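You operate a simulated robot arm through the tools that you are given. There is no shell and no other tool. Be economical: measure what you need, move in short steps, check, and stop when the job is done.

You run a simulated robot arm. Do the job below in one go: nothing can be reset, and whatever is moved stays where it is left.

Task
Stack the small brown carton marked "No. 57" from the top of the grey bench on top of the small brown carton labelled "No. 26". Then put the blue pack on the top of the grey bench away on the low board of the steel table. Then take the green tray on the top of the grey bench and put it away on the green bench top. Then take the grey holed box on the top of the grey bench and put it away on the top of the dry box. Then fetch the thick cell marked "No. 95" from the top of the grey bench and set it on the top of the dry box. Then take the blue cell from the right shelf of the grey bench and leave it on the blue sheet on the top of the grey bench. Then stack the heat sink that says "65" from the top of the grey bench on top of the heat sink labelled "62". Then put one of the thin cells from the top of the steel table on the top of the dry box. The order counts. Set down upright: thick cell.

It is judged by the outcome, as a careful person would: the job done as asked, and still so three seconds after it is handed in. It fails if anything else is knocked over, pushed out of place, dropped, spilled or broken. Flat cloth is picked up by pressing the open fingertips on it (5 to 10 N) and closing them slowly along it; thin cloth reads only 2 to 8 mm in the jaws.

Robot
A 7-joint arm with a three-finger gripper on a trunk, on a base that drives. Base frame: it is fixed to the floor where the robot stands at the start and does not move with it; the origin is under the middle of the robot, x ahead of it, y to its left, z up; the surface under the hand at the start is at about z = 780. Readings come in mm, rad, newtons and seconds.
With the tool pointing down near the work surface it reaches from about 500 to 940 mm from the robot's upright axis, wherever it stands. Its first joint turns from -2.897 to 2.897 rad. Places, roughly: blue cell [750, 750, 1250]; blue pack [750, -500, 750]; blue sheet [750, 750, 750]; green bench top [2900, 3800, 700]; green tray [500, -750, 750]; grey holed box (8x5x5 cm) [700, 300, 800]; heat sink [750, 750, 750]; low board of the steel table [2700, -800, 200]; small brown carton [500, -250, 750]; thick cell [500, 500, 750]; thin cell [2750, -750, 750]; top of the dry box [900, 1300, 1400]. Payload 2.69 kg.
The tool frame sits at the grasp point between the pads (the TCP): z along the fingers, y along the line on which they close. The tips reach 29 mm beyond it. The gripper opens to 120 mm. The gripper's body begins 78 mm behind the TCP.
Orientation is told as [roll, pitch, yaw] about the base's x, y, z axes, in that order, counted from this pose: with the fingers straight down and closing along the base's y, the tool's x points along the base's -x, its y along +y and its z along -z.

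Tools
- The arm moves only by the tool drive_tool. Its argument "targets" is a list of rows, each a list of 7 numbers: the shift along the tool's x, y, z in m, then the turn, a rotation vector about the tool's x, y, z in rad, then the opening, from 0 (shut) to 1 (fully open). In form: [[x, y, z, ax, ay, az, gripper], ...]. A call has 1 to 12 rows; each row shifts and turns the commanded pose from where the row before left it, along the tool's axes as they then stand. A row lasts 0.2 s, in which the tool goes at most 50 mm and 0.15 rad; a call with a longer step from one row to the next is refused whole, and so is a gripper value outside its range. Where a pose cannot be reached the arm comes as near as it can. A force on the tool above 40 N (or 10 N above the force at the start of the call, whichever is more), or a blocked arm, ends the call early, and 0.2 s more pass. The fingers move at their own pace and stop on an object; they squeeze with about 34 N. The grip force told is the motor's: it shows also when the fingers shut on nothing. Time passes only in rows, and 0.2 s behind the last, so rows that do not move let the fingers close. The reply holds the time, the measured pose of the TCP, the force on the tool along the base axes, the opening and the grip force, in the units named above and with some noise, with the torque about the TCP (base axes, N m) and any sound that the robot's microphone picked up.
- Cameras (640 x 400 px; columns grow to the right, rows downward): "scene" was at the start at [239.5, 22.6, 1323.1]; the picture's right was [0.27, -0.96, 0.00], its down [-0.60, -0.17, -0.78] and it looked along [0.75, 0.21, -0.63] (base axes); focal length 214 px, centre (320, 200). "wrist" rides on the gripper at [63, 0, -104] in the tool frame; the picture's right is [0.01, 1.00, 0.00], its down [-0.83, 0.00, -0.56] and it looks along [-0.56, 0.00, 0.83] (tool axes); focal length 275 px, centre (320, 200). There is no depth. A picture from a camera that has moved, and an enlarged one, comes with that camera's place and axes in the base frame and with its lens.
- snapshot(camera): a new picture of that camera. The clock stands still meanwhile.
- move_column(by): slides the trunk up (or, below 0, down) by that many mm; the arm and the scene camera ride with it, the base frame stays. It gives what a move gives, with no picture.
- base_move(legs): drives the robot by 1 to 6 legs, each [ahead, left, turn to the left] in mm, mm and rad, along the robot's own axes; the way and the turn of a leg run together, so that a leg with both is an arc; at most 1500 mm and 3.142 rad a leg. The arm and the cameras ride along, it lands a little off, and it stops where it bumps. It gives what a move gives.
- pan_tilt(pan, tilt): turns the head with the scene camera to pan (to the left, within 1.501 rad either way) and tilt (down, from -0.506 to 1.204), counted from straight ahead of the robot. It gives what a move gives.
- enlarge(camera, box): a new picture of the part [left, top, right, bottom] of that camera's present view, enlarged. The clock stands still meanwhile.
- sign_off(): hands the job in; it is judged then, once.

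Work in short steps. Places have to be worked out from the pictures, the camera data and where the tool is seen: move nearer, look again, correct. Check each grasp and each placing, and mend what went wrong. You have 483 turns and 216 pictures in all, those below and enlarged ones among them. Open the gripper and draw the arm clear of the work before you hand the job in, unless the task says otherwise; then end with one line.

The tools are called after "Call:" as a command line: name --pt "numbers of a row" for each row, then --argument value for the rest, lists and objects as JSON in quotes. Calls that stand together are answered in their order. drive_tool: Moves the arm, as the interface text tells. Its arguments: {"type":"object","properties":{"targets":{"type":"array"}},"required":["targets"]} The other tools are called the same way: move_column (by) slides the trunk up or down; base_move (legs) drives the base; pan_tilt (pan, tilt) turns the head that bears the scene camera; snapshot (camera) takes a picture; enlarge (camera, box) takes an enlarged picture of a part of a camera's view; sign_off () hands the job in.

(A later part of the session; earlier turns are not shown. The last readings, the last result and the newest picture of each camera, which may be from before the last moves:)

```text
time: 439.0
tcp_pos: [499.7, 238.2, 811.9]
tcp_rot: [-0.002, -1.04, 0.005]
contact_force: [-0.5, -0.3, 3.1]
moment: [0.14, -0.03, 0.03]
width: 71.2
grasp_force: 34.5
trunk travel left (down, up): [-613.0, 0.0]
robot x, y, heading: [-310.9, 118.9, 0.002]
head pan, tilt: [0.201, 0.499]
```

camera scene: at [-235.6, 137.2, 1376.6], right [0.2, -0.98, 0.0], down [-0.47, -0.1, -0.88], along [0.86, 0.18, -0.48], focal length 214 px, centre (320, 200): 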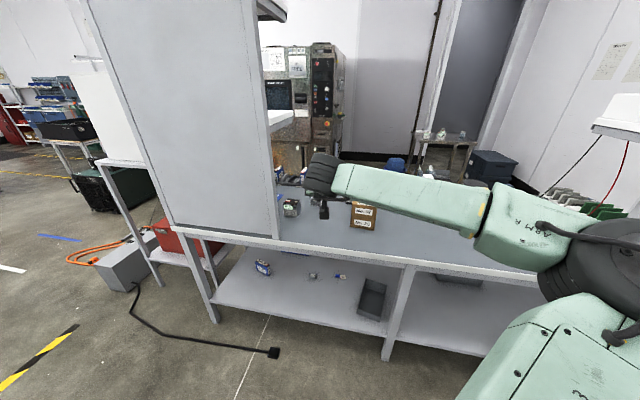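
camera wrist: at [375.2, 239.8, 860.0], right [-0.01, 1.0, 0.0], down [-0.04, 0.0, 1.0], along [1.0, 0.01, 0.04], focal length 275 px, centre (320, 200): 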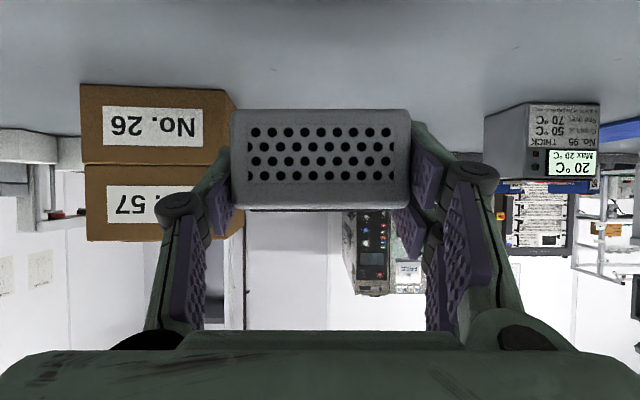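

Contact. Release, retreat 90 mm, tilt to ~80°.

Call:
drive_tool --pt "0 0 0 0 0 0 0.7" --pt "0 0 0 0 0 0 0.9" --pt "0 0 0 0 0 0 0.9" --pt "0.023 0 -0.0388 0 0 0 0.9" --pt "0.023 0 -0.0388 0 0 0 0.9" --pt "0 0 0 0 -0.12 0 0.9" --pt "0 0 0 0 -0.12 0 0.9" --pt "0 0 0 0 -0.12 0 0.9" --pt "0 0 0 0 0 0 0.9"

Call:
snapshot --camera "wrist"

Call:
snapshot --camera "scene"

```text
time: 441.0
tcp_pos: [404.8, 264.6, 829.8]
tcp_rot: [-0.013, -1.391, 0.007]
contact_force: [-0.2, 0.2, -0.2]
moment: [0.01, -0.02, 0.02]
width: 107.9
grasp_force: 0.1
out of reach, approached as far as the arm can: row 7, 8
trunk travel left (down, up): [-613.0, 0.0]
robot x, y, heading: [-307.0, 122.8, 0.003]
head pan, tilt: [0.201, 0.499]
```

```text
101 pictures are left
camera wrist: at [291.3, 265.9, 786.7], right [0.01, 1.0, -0.01], down [-0.4, 0.01, 0.92], along [0.92, 0.0, 0.4], focal length 275 px, centre (320, 200)
```

wrist: 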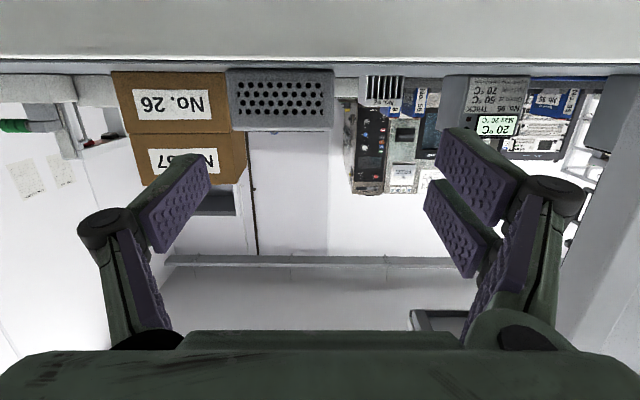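

```text
100 pictures are left
camera scene: at [-65.4, 137.1, 1376.6], right [0.2, -0.98, 0.0], down [-0.47, -0.1, -0.88], along [0.86, 0.18, -0.48], focal length 214 px, centre (320, 200)
```

scene: 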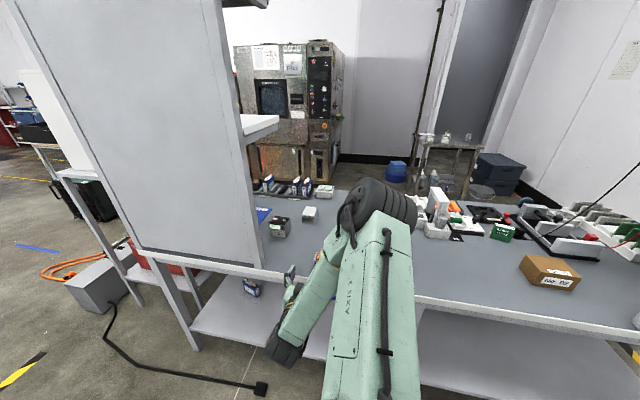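

Back the base 120 mm for better reach, then align the horizontal tool with the box (499,239,812).

Call:
base_move --legs '[[-125, 0, 0]]'

Call:
drive_tool --pt "0.009 -0.013 0.043 0 0 0 0.95" --pt "0.009 -0.013 0.043 0 0 0 0.95" --pt "-0.007 0 0.04 0 0 0 0.95" --pt "0 0 0 0 0 0 0.95"

Call:
snapshot --camera "wrist"

```text
time: 442.3
tcp_pos: [278.6, 267.8, 830.6]
tcp_rot: [-0.012, -1.393, 0.012]
contact_force: [-0.3, 0.2, 0.6]
moment: [0.0, 0.01, 0.0]
width: 108.1
grasp_force: 0.0
trunk travel left (down, up): [-613.0, 0.0]
robot x, y, heading: [-440.1, 117.7, 0.005]
head pan, tilt: [0.201, 0.499]
```

```text
time: 443.3
tcp_pos: [393.0, 284.7, 831.9]
tcp_rot: [-0.023, -1.388, 0.012]
contact_force: [0.2, 0.4, 0.1]
moment: [0.01, -0.04, 0.0]
width: 114.1
grasp_force: 0.1
out of reach, approached as far as the arm can: row 1, 2, 3
trunk travel left (down, up): [-613.0, 0.0]
robot x, y, heading: [-437.9, 120.9, 0.003]
head pan, tilt: [0.201, 0.499]
```

```text
99 pictures are left
camera wrist: at [279.0, 286.4, 788.0], right [0.01, 1.0, -0.01], down [-0.39, 0.01, 0.92], along [0.92, -0.01, 0.39], focal length 275 px, centre (320, 200)
```

wrist: 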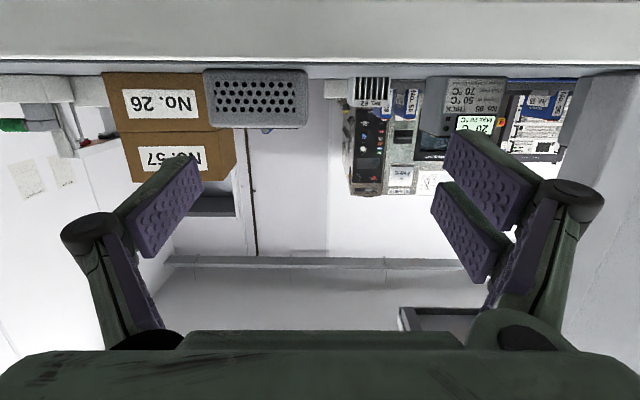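

Re-checking the geometry (forearm 384 mm) the elbow at the dry box was actually ~150 mm behind the tool, so the 60° grip is fine after all. I re-tilt to 60° and realign with the box.

Call:
drive_tool --pt "0.007 -0.015 -0.03 0 0.12 0 0.95" --pt "0.01 -0.015 -0.03 0 0.12 0 0.95" --pt "0.012 -0.016 -0.02 0 0.115 0 0.95" --pt "0 0 0 0 0 0 0.95"

Call:
base_move --legs '[[125, 0, 0]]'

Call:
snapshot --camera "wrist"

```text
time: 444.3
tcp_pos: [307.6, 240.4, 826.2]
tcp_rot: [-0.005, -1.036, 0.003]
contact_force: [-0.2, -0.2, -0.1]
moment: [0.03, -0.02, 0.01]
width: 114.2
grasp_force: 0.0
trunk travel left (down, up): [-613.0, 0.0]
robot x, y, heading: [-433.5, 123.3, 0.005]
head pan, tilt: [0.201, 0.499]
```

```text
time: 445.5
tcp_pos: [430.6, 239.2, 824.2]
tcp_rot: [-0.005, -1.034, 0.0]
contact_force: [0.4, 0.4, -0.2]
moment: [-0.04, -0.01, -0.01]
width: 114.0
grasp_force: 0.1
trunk travel left (down, up): [-613.0, 0.0]
robot x, y, heading: [-313.6, 124.6, 0.001]
head pan, tilt: [0.201, 0.499]
```

```text
98 pictures are left
camera wrist: at [309.7, 239.5, 824.0], right [0.0, 1.0, -0.01], down [-0.05, 0.01, 1.0], along [1.0, 0.0, 0.05], focal length 275 px, centre (320, 200)
```

wrist: 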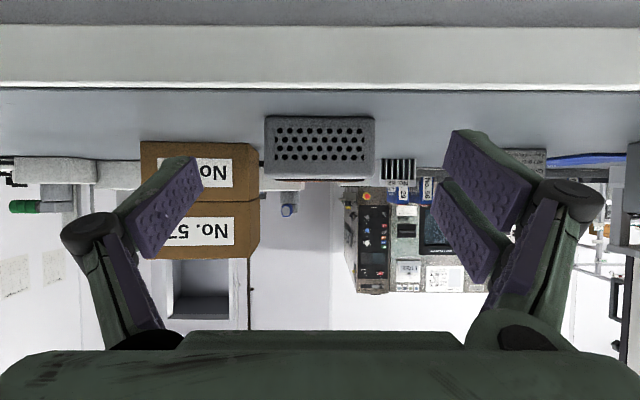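

Box centred. Advance, grip and lift.

Call:
drive_tool --pt "-0.0125 0 0.032 0 0 0 0.95" --pt "-0.0125 0 0.032 0 0 0 0.95" --pt "0 0 0 0 0 0 0.7" --pt "0 0 0 0 0 0 0.45" --pt "0 0 0 0 0 0 0.45" --pt "0 0 0 0 0 0 0.45" --pt "0 0 0 0 0 0 0.45" --pt "-0.0172 0 -0.0102 0 0 0 0.45" --pt "-0.0344 0 -0.0204 0 0 0 0.45" --pt "-0.0344 0 -0.0204 0 0 0 0.45" --pt "0 0 0 0 0 0 0.45"

```text
time: 447.9
tcp_pos: [498.1, 240.8, 913.8]
tcp_rot: [-0.006, -1.035, -0.001]
contact_force: [0.2, 0.0, -1.9]
moment: [0.0, 0.0, 0.0]
width: 71.4
grasp_force: 34.4
trunk travel left (down, up): [-613.0, 0.0]
robot x, y, heading: [-311.9, 124.2, -0.001]
head pan, tilt: [0.201, 0.499]
```

Regripped. Drive back to the dry box position and raise along the earlier workable path.

Call:
base_move --legs '[[-170, 0, 0], [0, 1170, 0.0]]'

Call:
drive_tool --pt "-0.0344 0 -0.0204 0 0 0 0.45" --pt "-0.0344 0 -0.0204 0 0 0 0.45" --pt "-0.0344 0 -0.0204 0 0 0 0.45" --pt "-0.0344 0 -0.0204 0 0 0 0.45" --pt "-0.0344 0 -0.0204 0 0 0 0.45" --pt "-0.0344 0 -0.0204 0 0 0 0.45" --pt "-0.0344 0 -0.0204 0 0 0 0.45" --pt "-0.0344 0 -0.0204 0 0 0 0.45" --pt "-0.03 0 -0.028 0 0 0 0.45" --pt "-0.03 0 -0.028 0 0 0 0.45" --pt "0 0 0 0 0 0 0.45"

```text
time: 458.4
tcp_pos: [335.4, 1415.0, 914.3]
tcp_rot: [-0.006, -1.036, -0.01]
contact_force: [0.1, 0.2, -1.1]
moment: [0.01, 0.03, 0.0]
width: 71.4
grasp_force: 33.9
trunk travel left (down, up): [-613.0, 0.0]
robot x, y, heading: [-480.7, 1302.6, -0.009]
head pan, tilt: [0.201, 0.499]
```

```text
time: 460.8
tcp_pos: [317.3, 1413.3, 1310.9]
tcp_rot: [-0.005, -1.036, -0.012]
contact_force: [0.7, 0.7, -0.6]
moment: [0.02, 0.02, -0.01]
width: 71.1
grasp_force: 34.0
trunk travel left (down, up): [-613.0, 0.0]
robot x, y, heading: [-479.7, 1303.0, -0.007]
head pan, tilt: [0.201, 0.499]
```

Call:
drive_tool --pt "-0.0235 0 -0.0276 0 0 0 0.45" --pt "-0.0235 0 -0.0276 0 0 0 0.45" --pt "-0.0235 0 -0.0276 0 0 0 0.45" --pt "-0.0235 0 -0.0276 0 0 0 0.45" --pt "-0.0235 0 -0.0276 0 0 0 0.45" --pt "0 0 0 0 0 0 0.45"

Call:
snapshot --camera "wrist"

```text
time: 462.2
tcp_pos: [275.3, 1413.8, 1468.3]
tcp_rot: [-0.003, -1.039, -0.011]
contact_force: [-0.2, 0.4, -1.2]
moment: [0.0, 0.0, 0.02]
width: 71.4
grasp_force: 33.6
out of reach, approached as far as the arm can: row 5
trunk travel left (down, up): [-613.0, 0.0]
robot x, y, heading: [-479.8, 1302.4, -0.012]
head pan, tilt: [0.201, 0.499]
```

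```text
97 pictures are left
camera wrist: at [153.9, 1414.6, 1466.5], right [0.01, 1.0, -0.01], down [-0.06, 0.01, 1.0], along [1.0, -0.01, 0.06], focal length 275 px, centre (320, 200)
```

wrist: 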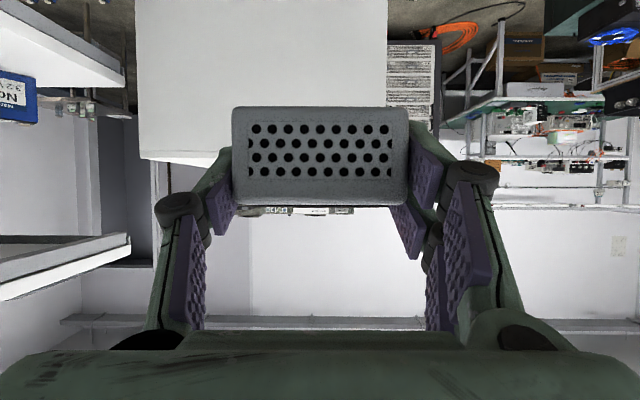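

Box bottom is ~20 mm above the dry-box top. Drive forward 400 mm, then check.

Call:
base_move --legs '[[400, 0, 0.01]]'

Call:
snapshot --camera "wrist"

Call:
pan_tilt --pan 0.0 --tilt 0.3

Call:
snapshot --camera "scene"

```text
time: 464.7
tcp_pos: [673.3, 1420.9, 1467.9]
tcp_rot: [-0.004, -1.041, 0.002]
contact_force: [0.3, -0.4, -0.9]
moment: [-0.01, 0.01, 0.0]
width: 71.4
grasp_force: 34.3
trunk travel left (down, up): [-613.0, 0.0]
robot x, y, heading: [-80.8, 1300.0, 0.002]
head pan, tilt: [0.201, 0.499]
```

```text
96 pictures are left
camera wrist: at [550.7, 1421.0, 1466.0], right [0.0, 1.0, -0.01], down [-0.06, 0.01, 1.0], along [1.0, 0.0, 0.06], focal length 275 px, centre (320, 200)
```

wrist: 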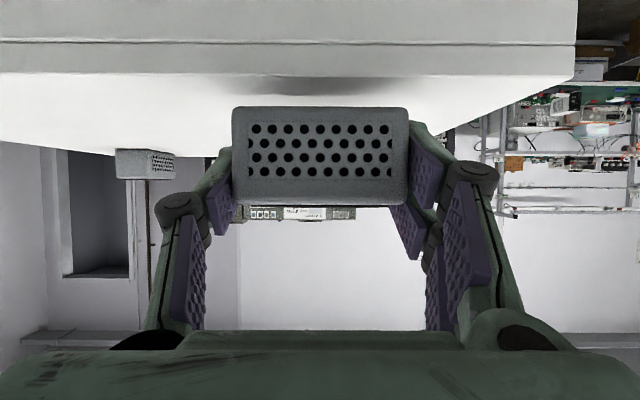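

```text
time: 465.5
tcp_pos: [671.6, 1420.9, 1469.0]
tcp_rot: [-0.003, -1.041, 0.001]
contact_force: [-0.7, 0.1, -0.2]
moment: [-0.02, 0.02, 0.0]
width: 71.3
grasp_force: 34.0
trunk travel left (down, up): [-613.0, 0.0]
robot x, y, heading: [-79.3, 1300.3, -0.001]
head pan, tilt: [0.0, 0.3]
```

```text
95 pictures are left
camera scene: at [168.9, 1300.7, 1394.9], right [0.0, -1.0, 0.0], down [-0.3, 0.0, -0.96], along [0.96, 0.0, -0.3], focal length 214 px, centre (320, 200)
```

scene: 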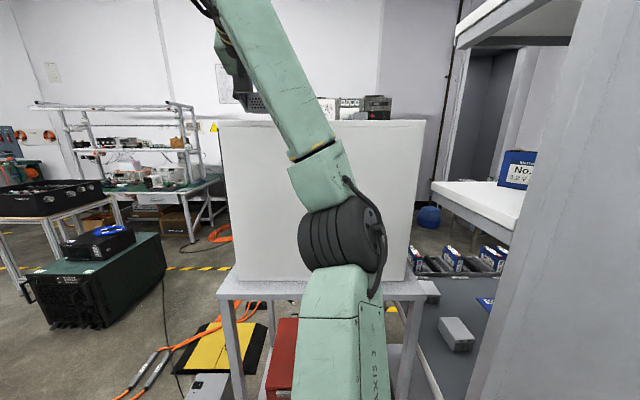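

Near edge of the top is x≈689, z≈1412. Advance another 95 mm (TCP x≈767).

Call:
base_move --legs '[[97, 0, 0]]'

Call:
snapshot --camera "wrist"

```text
time: 466.6
tcp_pos: [768.5, 1421.3, 1467.2]
tcp_rot: [-0.005, -1.038, 0.002]
contact_force: [0.6, -0.6, -1.6]
moment: [-0.02, -0.01, 0.02]
width: 71.3
grasp_force: 34.3
trunk travel left (down, up): [-613.0, 0.0]
robot x, y, heading: [10.7, 1297.2, 0.002]
head pan, tilt: [0.0, 0.3]
```

```text
94 pictures are left
camera wrist: at [647.3, 1421.2, 1465.5], right [0.0, 1.0, -0.01], down [-0.06, 0.01, 1.0], along [1.0, 0.0, 0.06], focal length 275 px, centre (320, 200)
```

wrist: 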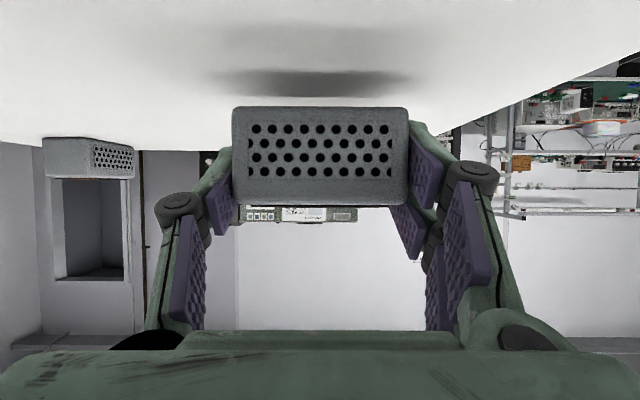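

Lower gradually to contact.

Call:
drive_tool --pt "0.0086 0 0.0051 0 0 0 0.45" --pt "0.0043 0 0.0026 0 0 0 0.45" --pt "0 0 0 0 0 0 0.45"

Call:
drive_tool --pt "0.0026 0 0.0015 0 0 0 0.45" --pt "0.0026 0 0.0015 0 0 0 0.45" --pt "0 0 0 0 0 0 0.45"

```text
time: 467.4
tcp_pos: [766.5, 1421.5, 1452.9]
tcp_rot: [-0.002, -1.042, 0.0]
contact_force: [0.4, -1.7, 4.8]
moment: [0.14, 0.05, 0.0]
width: 71.5
grasp_force: 35.2
trunk travel left (down, up): [-613.0, 0.0]
robot x, y, heading: [12.4, 1301.3, 0.006]
head pan, tilt: [0.0, 0.3]
```

```text
time: 468.2
tcp_pos: [766.3, 1421.6, 1451.0]
tcp_rot: [0.007, -1.057, -0.004]
contact_force: [1.1, -1.7, 10.7]
moment: [-0.19, 0.13, 0.01]
width: 71.3
grasp_force: 34.2
trunk travel left (down, up): [-613.0, 0.0]
robot x, y, heading: [14.9, 1298.7, 0.006]
head pan, tilt: [0.0, 0.3]
stopped in row 3: the force on the tool passed its limit at 41 N (the readings are from after the stop); the commanded pose is now the measured one
```

Seated at ~1452. Release and retreat backward.

Call:
drive_tool --pt "0 0 0 0 0 0 0.6" --pt "0 0 0 0 0 0 0.75" --pt "0 0 0 0 0 0 0.85" --pt "0 0 0 0 0 0 0.85" --pt "0.01 0 -0.018 0 0 0 0.85" --pt "0.02 0 -0.035 0 0 0 0.85" --pt "0 0 0 0 0 0 0.85"

Call:
snapshot --camera "wrist"

```text
time: 469.6
tcp_pos: [727.6, 1419.2, 1446.8]
tcp_rot: [0.048, -1.078, -0.045]
contact_force: [0.6, -0.8, 0.2]
moment: [0.02, 0.01, 0.03]
width: 102.3
grasp_force: 0.0
out of reach, approached as far as the arm can: row 6
trunk travel left (down, up): [-613.0, 0.0]
robot x, y, heading: [18.1, 1299.9, 0.005]
head pan, tilt: [0.0, 0.3]
stopped in row 6: the force on the tool passed its limit at 62 N (the readings are from after the stop); the commanded pose is now the measured one
```

```text
93 pictures are left
camera wrist: at [607.2, 1418.8, 1441.0], right [0.0, 1.0, 0.02], down [-0.1, -0.02, 1.0], along [1.0, 0.0, 0.1], focal length 275 px, centre (320, 200)
```

wrist: 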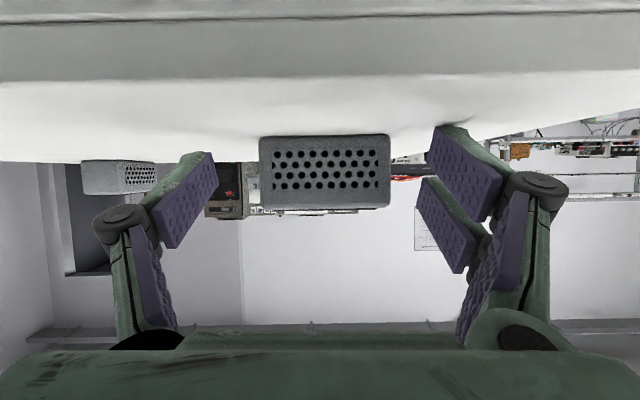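

Box stands well, but the fingertip touched the surface while retreating (arm near its limit). I lift slightly and back out with the base instead.

Call:
drive_tool --pt "-0.0086 0 -0.0051 0 0 0 0.85" --pt "-0.0043 0 -0.0025 0 0 0 0.85" --pt "0 0 0 0 0 0 0.85"

```text
time: 470.4
tcp_pos: [730.8, 1417.8, 1456.2]
tcp_rot: [0.048, -1.08, -0.044]
contact_force: [-0.2, 0.1, 0.3]
moment: [-0.02, 0.0, 0.01]
width: 102.0
grasp_force: 0.0
out of reach, approached as far as the arm can: row 2
trunk travel left (down, up): [-613.0, 0.0]
robot x, y, heading: [17.4, 1302.7, 0.002]
head pan, tilt: [0.0, 0.3]
```

Call:
base_move --legs '[[-480, 0, 0]]'

Call:
snapshot --camera "wrist"

```text
time: 473.2
tcp_pos: [253.9, 1419.6, 1458.1]
tcp_rot: [0.048, -1.081, -0.035]
contact_force: [-0.9, -0.1, 0.1]
moment: [0.01, 0.01, 0.0]
width: 101.7
grasp_force: 0.0
trunk travel left (down, up): [-613.0, 0.0]
robot x, y, heading: [-460.3, 1296.8, 0.013]
head pan, tilt: [0.0, 0.3]
```

```text
92 pictures are left
camera wrist: at [131.5, 1418.6, 1451.1], right [-0.01, 1.0, 0.02], down [-0.1, -0.02, 0.99], along [1.0, 0.01, 0.1], focal length 275 px, centre (320, 200)
```

wrist: 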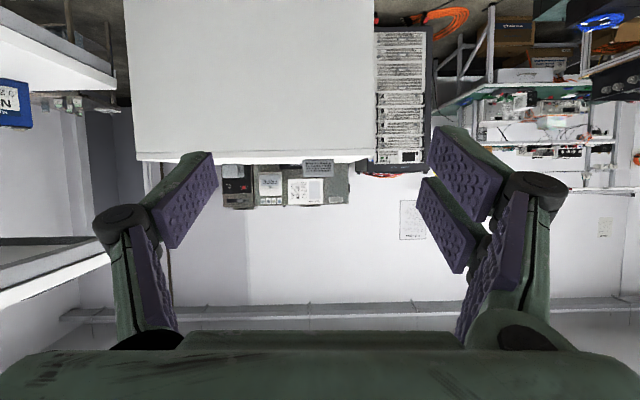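

Holed box rests on the dry box. Next the thick cell "No. 95". Lower the arm and drive back to the open bench front.

Call:
drive_tool --pt "0.025 0 0.035 0 0 0 0.85" --pt "0.025 0 0.035 0 0 0 0.85" --pt "0.025 0 0.035 0 0 0 0.85" --pt "0.025 0 0.035 0 0 0 0.85" --pt "0.03 0 0.022 0 0 0 0.85" --pt "0.03 0 0.022 0 0 0 0.85" --pt "0.03 0 0.022 0 0 0 0.85" --pt "0.03 0 0.022 0 0 0 0.85" --pt "0.03 0 0.018 0 0 0 0.85" --pt "0.03 0 0.018 0 0 0 0.85" --pt "0 0 0 0 0 0 0.85"

Call:
drive_tool --pt "0 0 -0.02 0 0.14 0 0.85" --pt "0 0 -0.02 0 0.14 0 0.85" --pt "0 0 -0.02 0 0.14 0 0.85" --pt "0 0 -0.02 0 0.14 0 0.85" --pt "0.01 0 -0.02 0 0.14 0 0.85" --pt "0.02 0 0 0 0.14 0 0.85" --pt "0.02 0 0 0 0.14 0 0.85" --pt "0.03 0 0 0 0.09 0 0.85" --pt "0.03 0 0.03 0 0 0 0.85" --pt "0.03 0 0.03 0 0 0 0.85" --pt "0 0 0 0 0 0 0.85"

```text
time: 475.6
tcp_pos: [354.0, 1428.5, 1088.1]
tcp_rot: [0.05, -1.081, -0.037]
contact_force: [0.6, 0.5, 0.2]
moment: [-0.01, -0.01, 0.01]
width: 101.9
grasp_force: 0.1
trunk travel left (down, up): [-613.0, 0.0]
robot x, y, heading: [-458.5, 1300.2, 0.013]
head pan, tilt: [0.0, 0.3]
```

```text
time: 478.0
tcp_pos: [147.1, 1429.5, 1073.0]
tcp_rot: [0.023, -0.012, 0.005]
contact_force: [-0.3, 0.8, -0.1]
moment: [-0.01, 0.02, 0.01]
width: 102.2
grasp_force: 0.1
trunk travel left (down, up): [-613.0, 0.0]
robot x, y, heading: [-458.7, 1298.3, 0.009]
head pan, tilt: [0.0, 0.3]
```

Call:
base_move --legs '[[0, -1110, -0.01], [400, 0, 0]]'

Call:
snapshot --camera "wrist"

```text
time: 489.0
tcp_pos: [561.0, 335.9, 1072.3]
tcp_rot: [0.022, -0.007, 0.016]
contact_force: [0.6, -0.3, 0.3]
moment: [-0.01, 0.03, -0.02]
width: 102.0
grasp_force: 0.0
trunk travel left (down, up): [-613.0, 0.0]
robot x, y, heading: [-45.7, 198.8, 0.024]
head pan, tilt: [0.0, 0.3]
```

```text
91 pictures are left
camera wrist: at [497.1, 332.7, 1176.1], right [-0.02, 1.0, 0.02], down [0.83, 0.0, 0.56], along [0.56, 0.03, -0.83], focal length 275 px, centre (320, 200)
```

wrist: 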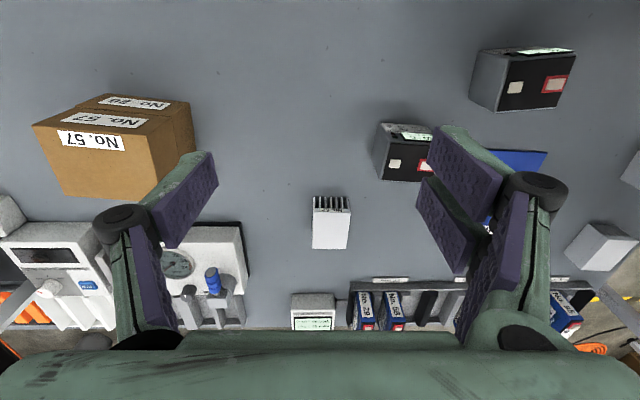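

Move closer above the cell for an exact view.

Call:
drive_tool --pt "-0.013 0.035 0.024 -0.01 0 0 1" --pt "-0.013 0.035 0.024 -0.01 0 0 1" --pt "-0.013 0.035 0.024 0 0 0 1" --pt "0 0 0 0 0 0 1"

Call:
snapshot --camera "wrist"

```text
time: 490.0
tcp_pos: [597.2, 432.3, 1014.7]
tcp_rot: [0.058, -0.02, 0.007]
contact_force: [-0.4, 0.4, -0.4]
moment: [-0.01, 0.0, 0.01]
width: 119.8
grasp_force: 0.1
trunk travel left (down, up): [-613.0, 0.0]
robot x, y, heading: [-48.1, 199.2, 0.017]
head pan, tilt: [0.0, 0.3]
```

```text
90 pictures are left
camera wrist: at [531.7, 425.7, 1117.4], right [-0.01, 1.0, 0.06], down [0.82, -0.02, 0.57], along [0.57, 0.06, -0.82], focal length 275 px, centre (320, 200)
```

wrist: 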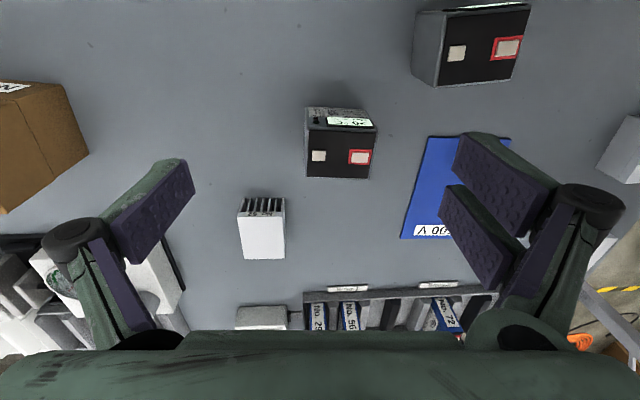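

Cell 95: x 629–683, y 429–500, top ≈855, yaw ≈ -0.05. I level the tool, move over it and descend partially.

Call:
drive_tool --pt "-0.02 0.011 0.03 0.055 0.02 0.06 1" --pt "-0.02 0.011 0.03 0 0 0 1" --pt "-0.019 0.01 0.03 0 0 0 1" --pt "0 0 0.02 0 0 0 1" --pt "0 0 0 0 0 0 1"

Call:
snapshot --camera "wrist"

```text
time: 491.2
tcp_pos: [657.7, 477.0, 891.6]
tcp_rot: [-0.012, 0.011, -0.043]
contact_force: [-1.1, -0.1, -0.2]
moment: [-0.05, 0.02, -0.01]
width: 119.7
grasp_force: 0.1
trunk travel left (down, up): [-613.0, 0.0]
robot x, y, heading: [-48.4, 200.2, 0.021]
head pan, tilt: [0.0, 0.3]
```

```text
89 pictures are left
camera wrist: at [596.7, 481.2, 997.4], right [0.04, 1.0, -0.01], down [0.84, -0.03, 0.55], along [0.55, -0.03, -0.84], focal length 275 px, centre (320, 200)
```

wrist: 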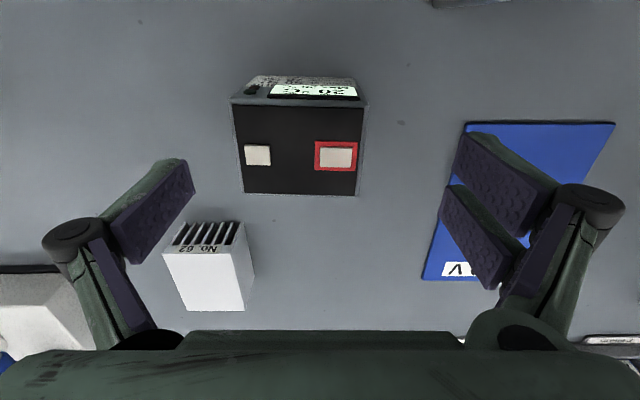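

Centre ≈ (658,466). Shift y -10 mm and descend to grip.

Call:
drive_tool --pt "0 -0.0105 0.02 0.0 0 0 0.9" --pt "0 0 0.03 0 0 0 0.9" --pt "0 0 0.016 0 0 0 0.9" --pt "0 0 0 0 0 0 0.9"

Call:
snapshot --camera "wrist"

```text
time: 492.2
tcp_pos: [656.0, 465.0, 827.8]
tcp_rot: [-0.014, 0.01, -0.045]
contact_force: [0.5, -0.3, 1.1]
moment: [-0.01, 0.03, -0.03]
width: 107.8
grasp_force: 0.1
trunk travel left (down, up): [-613.0, 0.0]
robot x, y, heading: [-46.3, 199.7, 0.016]
head pan, tilt: [0.0, 0.3]
```

```text
88 pictures are left
camera wrist: at [595.4, 468.8, 932.7], right [0.04, 1.0, -0.01], down [0.84, -0.03, 0.55], along [0.55, -0.03, -0.84], focal length 275 px, centre (320, 200)
```

wrist: 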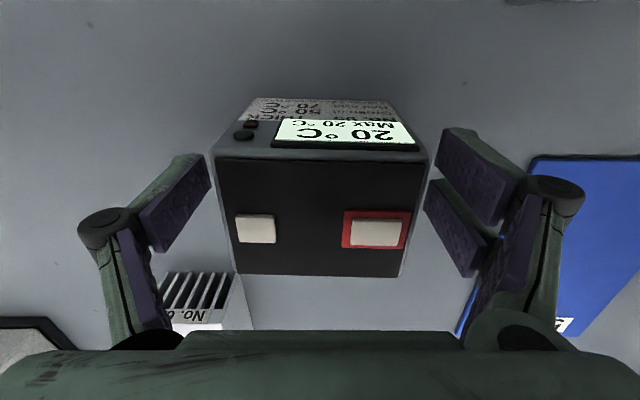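

Close and lift.

Call:
drive_tool --pt "0 0 0 0 0 0 0.7" --pt "0 0 0 0 0 0 0.45" --pt "0 0 0 0 0 0 0.45" --pt "0 0 0 0 0 0 0.45" --pt "0 0 -0.02 0 0 0 0.45" --pt "0 0 -0.04 0 0 0 0.45" --pt "0 0 -0.04 0 0 0 0.45" --pt "0 0 0 0 0 0 0.45"

```text
time: 494.0
tcp_pos: [658.1, 466.3, 929.3]
tcp_rot: [-0.013, 0.013, -0.044]
contact_force: [0.6, 0.7, -6.0]
moment: [-0.02, 0.02, -0.05]
width: 74.9
grasp_force: 33.8
trunk travel left (down, up): [-613.0, 0.0]
robot x, y, heading: [-51.2, 201.5, 0.015]
head pan, tilt: [0.0, 0.3]
```

Cell (6 N) held. Carry it to the front strip at about (512,240) and set it down.

Call:
drive_tool --pt "0.02 -0.038 0 0 0 0 0.45" --pt "0.025 -0.038 0 0 0 0 0.45" --pt "0.025 -0.038 0 0 0 0 0.45" --pt "0.025 -0.038 0 0 0 0 0.45" --pt "0.025 -0.038 0 0 0 0 0.45" --pt "0.015 -0.038 0 0.012 -0.012 -0.044 0.45" --pt "0 0 0.04 0 0 0 0.45" --pt "0 0 0.04 0 0 0 0.45" --pt "0 0 0.012 0 0 0 0.45" --pt "0 0 0 0 0 0 0.45"

```text
time: 496.2
tcp_pos: [510.8, 240.4, 840.7]
tcp_rot: [-0.024, 0.0, 0.002]
contact_force: [0.2, -0.3, -6.1]
moment: [-0.03, 0.0, -0.04]
width: 74.8
grasp_force: 34.3
trunk travel left (down, up): [-613.0, 0.0]
robot x, y, heading: [-45.2, 196.8, 0.015]
head pan, tilt: [0.0, 0.3]
```

Call:
drive_tool --pt "0 0 0.006 -0.011 0.01 0 0.45" --pt "0 0 0.004 0 0 0 0.45" --pt "0 0 0.002 0 0 0 0.45" --pt "0 0 0 0 0 0 0.45"

Call:
drive_tool --pt "0 0 0.0015 0 0 0 0.45" --pt "0 0 0 0 0 0 0.45"

```text
time: 497.2
tcp_pos: [512.8, 241.1, 828.7]
tcp_rot: [-0.011, 0.011, -0.001]
contact_force: [0.0, -0.1, -7.4]
moment: [0.02, 0.04, -0.02]
width: 74.8
grasp_force: 33.6
trunk travel left (down, up): [-613.0, 0.0]
robot x, y, heading: [-47.0, 197.8, 0.018]
head pan, tilt: [0.0, 0.3]
```

```text
time: 497.8
tcp_pos: [512.9, 240.3, 828.1]
tcp_rot: [-0.013, 0.009, 0.0]
contact_force: [0.6, 1.9, 7.5]
moment: [-0.19, 0.4, -0.07]
width: 74.7
grasp_force: 34.2
trunk travel left (down, up): [-613.0, 0.0]
robot x, y, heading: [-45.0, 199.4, 0.018]
head pan, tilt: [0.0, 0.3]
```

Contact. Release, rise, and pull back.

Call:
drive_tool --pt "0 0 0 0 0 0 0.7" --pt "0 0 0 0 0 0 0.95" --pt "0 0 0 0 0 0 0.95" --pt "0 0 -0.03 0 0 0 0.95" --pt "0 0 -0.045 0 0 0 0.95" --pt "0 0 -0.045 0 0 0 0.95" --pt "0 0 0 0 0 0 0.95"

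Call:
snapshot --camera "wrist"

```text
time: 499.4
tcp_pos: [512.8, 244.4, 949.5]
tcp_rot: [-0.012, 0.01, 0.001]
contact_force: [-0.8, -0.5, 0.7]
moment: [-0.02, 0.02, -0.02]
width: 113.9
grasp_force: 0.1
trunk travel left (down, up): [-613.0, 0.0]
robot x, y, heading: [-48.8, 201.8, 0.02]
head pan, tilt: [0.0, 0.3]
```

```text
87 pictures are left
camera wrist: at [452.0, 245.0, 1054.4], right [0.0, 1.0, -0.01], down [0.84, 0.01, 0.55], along [0.55, -0.01, -0.84], focal length 275 px, centre (320, 200)
```

wrist: 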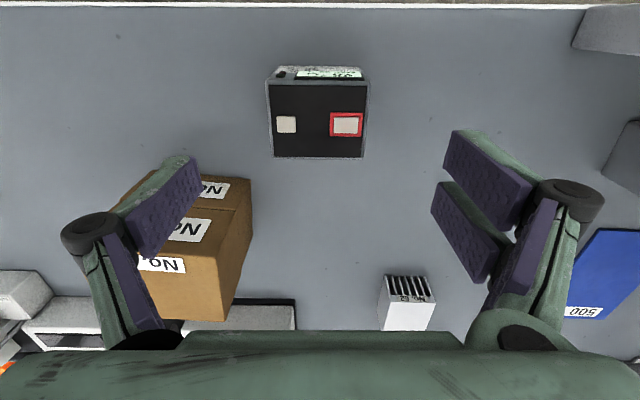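

Cell stands at (513,241). Back the base 265 mm and tilt the tool to 60°.

Call:
base_move --legs '[[-265, 0, -0.018]]'

Call:
drive_tool --pt "-0.045 0 0 0 0 0 0.95" --pt "-0.045 0 0 0 0 0 0.95" --pt "-0.04 0 0 0 0 0 0.95" --pt "0 0 0 0 -0.149 0 0.95" --pt "0 0 0 0 -0.149 0 0.95" --pt "0 0 0 0 -0.149 0 0.95" --pt "0 0 0 0 -0.149 0 0.95" --pt "0 0 0 0 -0.149 0 0.95" --pt "0 0 0 0 -0.149 0 0.95" --pt "0 0 0 0 -0.149 0 0.95" --pt "0 0 0 0 0 0 0.95"

Call:
snapshot --camera "wrist"

```text
time: 501.3
tcp_pos: [244.4, 232.1, 949.6]
tcp_rot: [-0.012, 0.01, -0.016]
contact_force: [-0.9, -0.9, 0.1]
moment: [-0.01, -0.05, 0.02]
width: 114.2
grasp_force: 0.1
trunk travel left (down, up): [-613.0, 0.0]
robot x, y, heading: [-317.2, 196.0, 0.004]
head pan, tilt: [0.0, 0.3]
```

```text
time: 503.7
tcp_pos: [379.3, 231.6, 948.7]
tcp_rot: [-0.025, -1.033, 0.007]
contact_force: [-0.1, 0.4, 0.0]
moment: [-0.01, -0.03, 0.02]
width: 113.6
grasp_force: 0.1
out of reach, approached as far as the arm can: row 10
trunk travel left (down, up): [-613.0, 0.0]
robot x, y, heading: [-319.4, 198.5, 0.002]
head pan, tilt: [0.0, 0.3]
```

```text
86 pictures are left
camera wrist: at [257.6, 232.4, 947.7], right [0.01, 1.0, -0.02], down [-0.05, 0.02, 1.0], along [1.0, -0.01, 0.05], focal length 275 px, centre (320, 200)
```

wrist: 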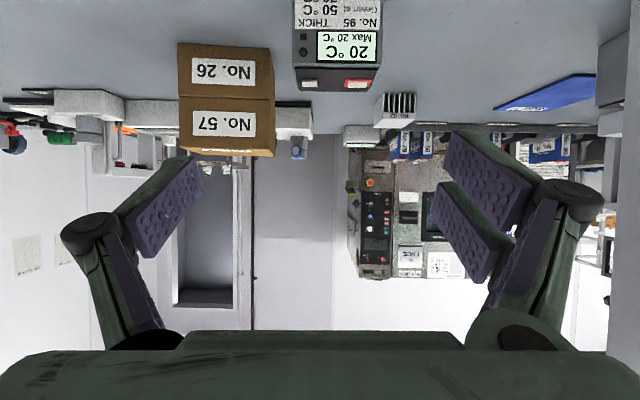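

Align: lower to z≈826, y≈243, level the roll.

Call:
drive_tool --pt "0.0265 0.004 0.035 -0.0128 0 0.0215 0.95" --pt "0.0265 0.004 0.035 0 0 0 0.95" --pt "0.0265 0.003 0.035 0 0 0 0.95" --pt "0 0 0 0 0 0 0.95"

Call:
snapshot --camera "wrist"

```text
time: 504.7
tcp_pos: [428.4, 241.8, 825.5]
tcp_rot: [0.026, -1.033, -0.038]
contact_force: [0.1, -0.7, 0.1]
moment: [-0.03, 0.01, 0.0]
width: 114.0
grasp_force: 0.0
trunk travel left (down, up): [-613.0, 0.0]
robot x, y, heading: [-319.4, 198.1, 0.005]
head pan, tilt: [0.0, 0.3]
```

```text
85 pictures are left
camera wrist: at [308.3, 243.8, 824.1], right [0.01, 1.0, 0.01], down [-0.05, -0.01, 1.0], along [1.0, -0.01, 0.05], focal length 275 px, centre (320, 200)
```

wrist: 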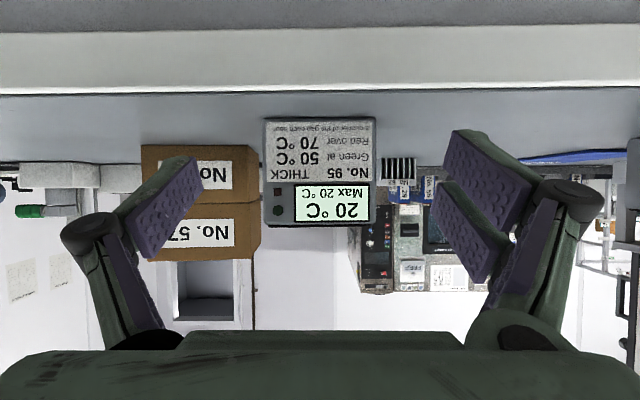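

Centred and level. Advance 84 mm and grip.

Call:
drive_tool --pt "-0.0215 0 0.036 0 0 0 0.95" --pt "-0.0215 0 0.036 0 0 0 0.95" --pt "0 0 0 0 0 0 0.95" --pt "0 0 0 0 0 0 0.7" --pt "0 0 0 0 0 0 0.45" --pt "0 0 0 0 0 0 0.45" --pt "0 0 0 0 0 0 0.45"

Call:
drive_tool --pt "-0.0172 0 -0.0102 0 0 0 0.45" --pt "-0.0344 0 -0.0204 0 0 0 0.45" --pt "-0.0344 0 -0.0204 0 0 0 0.45" --pt "0 0 0 0 0 0 0.45"

Call:
snapshot --camera "wrist"

```text
time: 506.3
tcp_pos: [512.7, 241.5, 825.0]
tcp_rot: [0.023, -1.031, -0.035]
contact_force: [-0.6, 0.3, 0.8]
moment: [-0.27, -0.02, 0.09]
width: 75.0
grasp_force: 27.3
trunk travel left (down, up): [-613.0, 0.0]
robot x, y, heading: [-317.3, 198.8, 0.003]
head pan, tilt: [0.0, 0.3]
```

```text
time: 507.3
tcp_pos: [512.5, 238.6, 923.8]
tcp_rot: [0.025, -1.031, -0.036]
contact_force: [0.2, 0.5, -6.1]
moment: [0.01, 0.04, -0.03]
width: 75.1
grasp_force: 34.1
trunk travel left (down, up): [-613.0, 0.0]
robot x, y, heading: [-318.1, 196.1, 0.011]
head pan, tilt: [0.0, 0.3]
```

```text
84 pictures are left
camera wrist: at [391.1, 240.0, 924.2], right [0.01, 1.0, 0.01], down [-0.05, -0.01, 1.0], along [1.0, -0.01, 0.05], focal length 275 px, centre (320, 200)
```

wrist: 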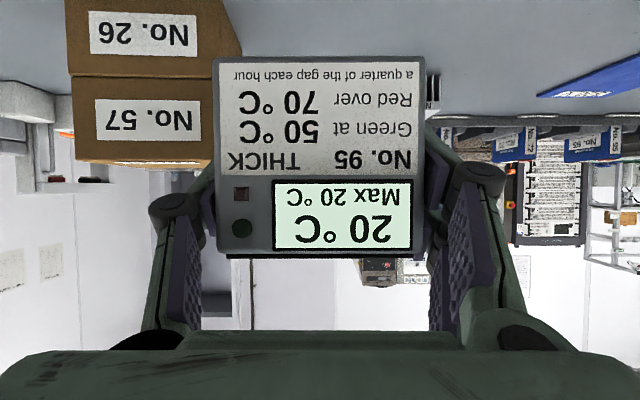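

Cell held upright (bottom ≈44 mm below TCP). Drive to the dry box for a spot at y≈1265.

Call:
base_move --legs '[[-165, 0, 0], [0, 1030, 0]]'

Call:
drive_tool --pt "-0.0344 0 -0.0204 0 0 0 0.45" --pt "-0.0344 0 -0.0204 0 0 0 0.45" --pt "-0.0344 0 -0.0204 0 0 0 0.45" --pt "-0.0344 0 -0.0204 0 0 0 0.45" --pt "-0.0344 0 -0.0204 0 0 0 0.45" --pt "-0.0344 0 -0.0204 0 0 0 0.45" --pt "-0.0344 0 -0.0204 0 0 0 0.45" --pt "-0.0344 0 -0.0204 0 0 0 0.45" --pt "-0.03 0 -0.028 0 0 0 0.45" --pt "-0.03 0 -0.028 0 0 0 0.45" --pt "0 0 0 0 0 0 0.45"

Call:
drive_tool --pt "-0.0235 0 -0.0276 0 0 0 0.45" --pt "-0.0235 0 -0.0276 0 0 0 0.45" --pt "-0.0235 0 -0.0276 0 0 0 0.45" --pt "-0.0235 0 -0.0276 0 0 0 0.45" --pt "0 0 0 0 0 0 0.45"

```text
time: 516.6
tcp_pos: [342.8, 1265.9, 924.9]
tcp_rot: [0.024, -1.033, -0.035]
contact_force: [-0.3, -0.2, -5.9]
moment: [0.01, 0.02, 0.01]
width: 74.6
grasp_force: 34.2
trunk travel left (down, up): [-613.0, 0.0]
robot x, y, heading: [-490.2, 1224.0, 0.007]
head pan, tilt: [0.0, 0.3]
```

```text
time: 519.0
tcp_pos: [326.6, 1262.2, 1323.2]
tcp_rot: [0.025, -1.031, -0.033]
contact_force: [0.2, 0.1, -6.8]
moment: [-0.04, 0.01, 0.0]
width: 74.6
grasp_force: 34.0
trunk travel left (down, up): [-613.0, 0.0]
robot x, y, heading: [-489.2, 1222.9, 0.007]
head pan, tilt: [0.0, 0.3]
```

```text
time: 520.2
tcp_pos: [281.9, 1259.6, 1462.4]
tcp_rot: [0.025, -1.032, -0.034]
contact_force: [0.2, 0.0, -6.4]
moment: [0.01, 0.01, 0.03]
width: 74.9
grasp_force: 34.2
trunk travel left (down, up): [-613.0, 0.0]
robot x, y, heading: [-487.5, 1218.2, 0.011]
head pan, tilt: [0.0, 0.3]
```

Call:
drive_tool --pt "0.001 0 -0.023 0 0 0 0.45" --pt "-0.002 0 -0.025 0 0 0 0.45" --pt "0 0 0 0 0 0 0.45"

Call:
drive_tool --pt "-0.006 0 -0.006 0 0 0 0.45" --pt "0 0 0 0 0 0 0.45"

Call:
snapshot --camera "wrist"

```text
time: 521.0
tcp_pos: [246.6, 1257.4, 1474.0]
tcp_rot: [0.026, -1.036, -0.032]
contact_force: [0.0, 0.3, -6.9]
moment: [-0.02, 0.03, -0.01]
width: 74.6
grasp_force: 34.6
out of reach, approached as far as the arm can: row 2
trunk travel left (down, up): [-613.0, 0.0]
robot x, y, heading: [-482.3, 1222.8, 0.006]
head pan, tilt: [0.0, 0.3]
```

```text
time: 521.6
tcp_pos: [248.5, 1255.9, 1475.9]
tcp_rot: [0.027, -1.037, -0.034]
contact_force: [0.3, -0.1, -6.9]
moment: [-0.01, 0.05, -0.01]
width: 74.5
grasp_force: 33.9
out of reach, approached as far as the arm can: row 1
trunk travel left (down, up): [-613.0, 0.0]
robot x, y, heading: [-484.2, 1220.3, 0.007]
head pan, tilt: [0.0, 0.3]
```

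```text
83 pictures are left
camera wrist: at [126.7, 1256.0, 1474.4], right [0.01, 1.0, 0.01], down [-0.06, -0.01, 1.0], along [1.0, -0.01, 0.06], focal length 275 px, centre (320, 200)
```

wrist: 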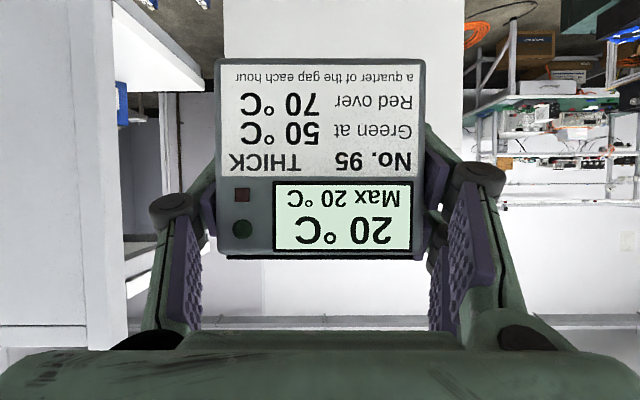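

Bottom clearance ~12 mm. Drive forward 400 and check.

Call:
base_move --legs '[[400, 0, 0]]'

Call:
snapshot --camera "wrist"

Call:
snapshot --camera "scene"

```text
time: 524.1
tcp_pos: [653.1, 1265.3, 1476.0]
tcp_rot: [0.027, -1.037, -0.024]
contact_force: [1.1, 0.3, -6.7]
moment: [0.03, 0.05, 0.0]
width: 74.8
grasp_force: 34.3
trunk travel left (down, up): [-613.0, 0.0]
robot x, y, heading: [-83.3, 1230.9, 0.014]
head pan, tilt: [0.0, 0.3]
```

```text
82 pictures are left
camera wrist: at [531.2, 1265.6, 1474.0], right [0.0, 1.0, 0.01], down [-0.06, -0.01, 1.0], along [1.0, 0.0, 0.06], focal length 275 px, centre (320, 200)
```

wrist: 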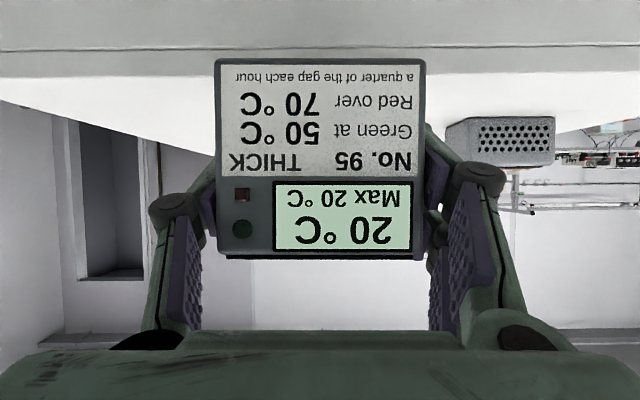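

```text
81 pictures are left
camera scene: at [168.0, 1229.8, 1394.7], right [0.01, -1.0, 0.0], down [-0.3, 0.0, -0.95], along [0.95, 0.01, -0.3], focal length 214 px, centre (320, 200)
```

scene: 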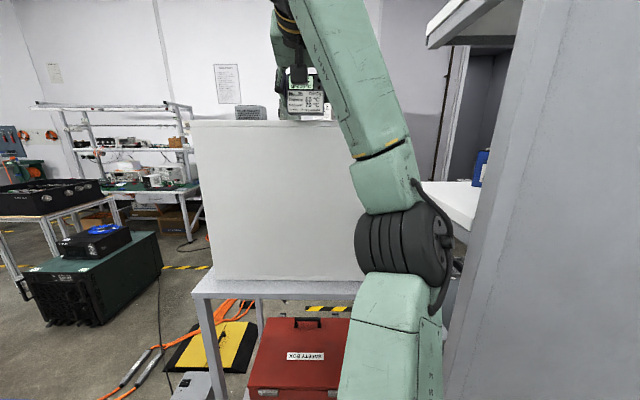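

Clear all round. Advance 112 mm more.

Call:
base_move --legs '[[112, 0, -0.01]]'

Call:
snapshot --camera "wrist"

```text
time: 525.3
tcp_pos: [764.4, 1257.7, 1474.4]
tcp_rot: [0.027, -1.036, -0.035]
contact_force: [0.0, 0.4, -7.5]
moment: [-0.03, 0.01, 0.02]
width: 74.6
grasp_force: 34.0
trunk travel left (down, up): [-613.0, 0.0]
robot x, y, heading: [27.7, 1229.3, 0.005]
head pan, tilt: [0.0, 0.3]
```

```text
80 pictures are left
camera wrist: at [642.7, 1260.4, 1473.5], right [0.01, 1.0, 0.01], down [-0.05, -0.01, 1.0], along [1.0, -0.01, 0.05], focal length 275 px, centre (320, 200)
```

wrist: 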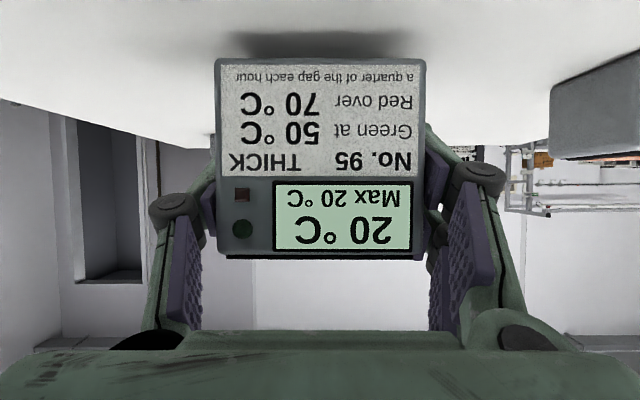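

Lower gently to contact.

Call:
drive_tool --pt "0.0034 0 0.002 0 0 0 0.45" --pt "0.0034 0 0.002 0 0 0 0.45" --pt "0 0 0 0 0 0 0.45"

Call:
drive_tool --pt "0.0013 0 0.0008 0 0 0 0.45" --pt "0 0 0 0 0 0 0.45"

```text
time: 526.1
tcp_pos: [763.0, 1259.6, 1467.4]
tcp_rot: [0.025, -1.036, -0.032]
contact_force: [0.1, -0.4, -6.3]
moment: [-0.01, 0.05, -0.02]
width: 74.8
grasp_force: 33.8
trunk travel left (down, up): [-613.0, 0.0]
robot x, y, heading: [26.1, 1231.1, 0.005]
head pan, tilt: [0.0, 0.3]
```

```text
time: 526.7
tcp_pos: [762.7, 1258.0, 1466.2]
tcp_rot: [0.027, -1.038, -0.035]
contact_force: [2.6, -0.5, 1.9]
moment: [-0.27, 0.12, 0.12]
width: 74.6
grasp_force: 34.2
trunk travel left (down, up): [-613.0, 0.0]
robot x, y, heading: [26.6, 1231.3, 0.007]
head pan, tilt: [0.0, 0.3]
```

Call:
drive_tool --pt "0.0009 0 0.0005 0 0 0 0.45" --pt "0 0 0 0 0 0 0.45"

```text
time: 527.3
tcp_pos: [761.2, 1259.2, 1466.0]
tcp_rot: [0.029, -1.04, -0.034]
contact_force: [7.8, -1.3, 13.6]
moment: [-0.78, 0.21, 0.31]
width: 74.8
grasp_force: 34.3
trunk travel left (down, up): [-613.0, 0.0]
robot x, y, heading: [28.2, 1229.3, 0.004]
head pan, tilt: [0.0, 0.3]
```

Seated. Open slowly and then withdraw with the base.

Call:
drive_tool --pt "0 0 0 0 0 0 0.64" --pt "0 0 0 0 0 0 0.7" --pt "0 0 0 0 0 0 0.8" --pt "0 0 0 0 0 0 0.85" --pt "0 0 0 0 0 0 0.85"

Call:
snapshot --camera "wrist"

```text
time: 528.5
tcp_pos: [762.7, 1260.2, 1465.4]
tcp_rot: [0.026, -1.036, -0.036]
contact_force: [0.3, 1.0, -0.5]
moment: [0.01, -0.01, 0.0]
width: 102.0
grasp_force: 0.0
trunk travel left (down, up): [-613.0, 0.0]
robot x, y, heading: [27.2, 1229.2, 0.004]
head pan, tilt: [0.0, 0.3]
```

```text
79 pictures are left
camera wrist: at [640.3, 1260.7, 1464.2], right [0.01, 1.0, 0.01], down [-0.06, -0.01, 1.0], along [1.0, -0.01, 0.06], focal length 275 px, centre (320, 200)
```

wrist: 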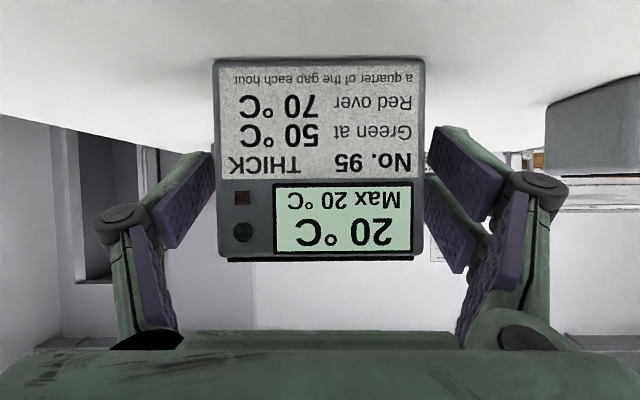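

Call:
base_move --legs '[[-500, 0, 0]]'

Call:
snapshot --camera "wrist"

```text
time: 531.5
tcp_pos: [258.6, 1257.7, 1466.0]
tcp_rot: [0.027, -1.037, -0.032]
contact_force: [-0.5, -0.1, 0.7]
moment: [0.02, 0.04, 0.05]
width: 102.0
grasp_force: 0.1
trunk travel left (down, up): [-613.0, 0.0]
robot x, y, heading: [-475.9, 1227.3, 0.009]
head pan, tilt: [0.0, 0.3]
```

```text
78 pictures are left
camera wrist: at [136.9, 1259.0, 1464.3], right [0.01, 1.0, 0.01], down [-0.06, -0.01, 1.0], along [1.0, -0.01, 0.06], focal length 275 px, centre (320, 200)
```

wrist: 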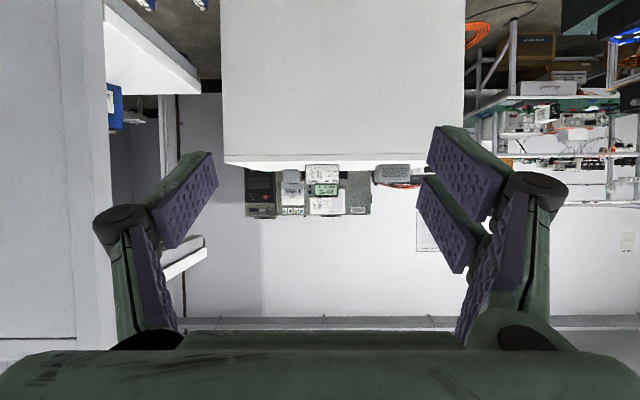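

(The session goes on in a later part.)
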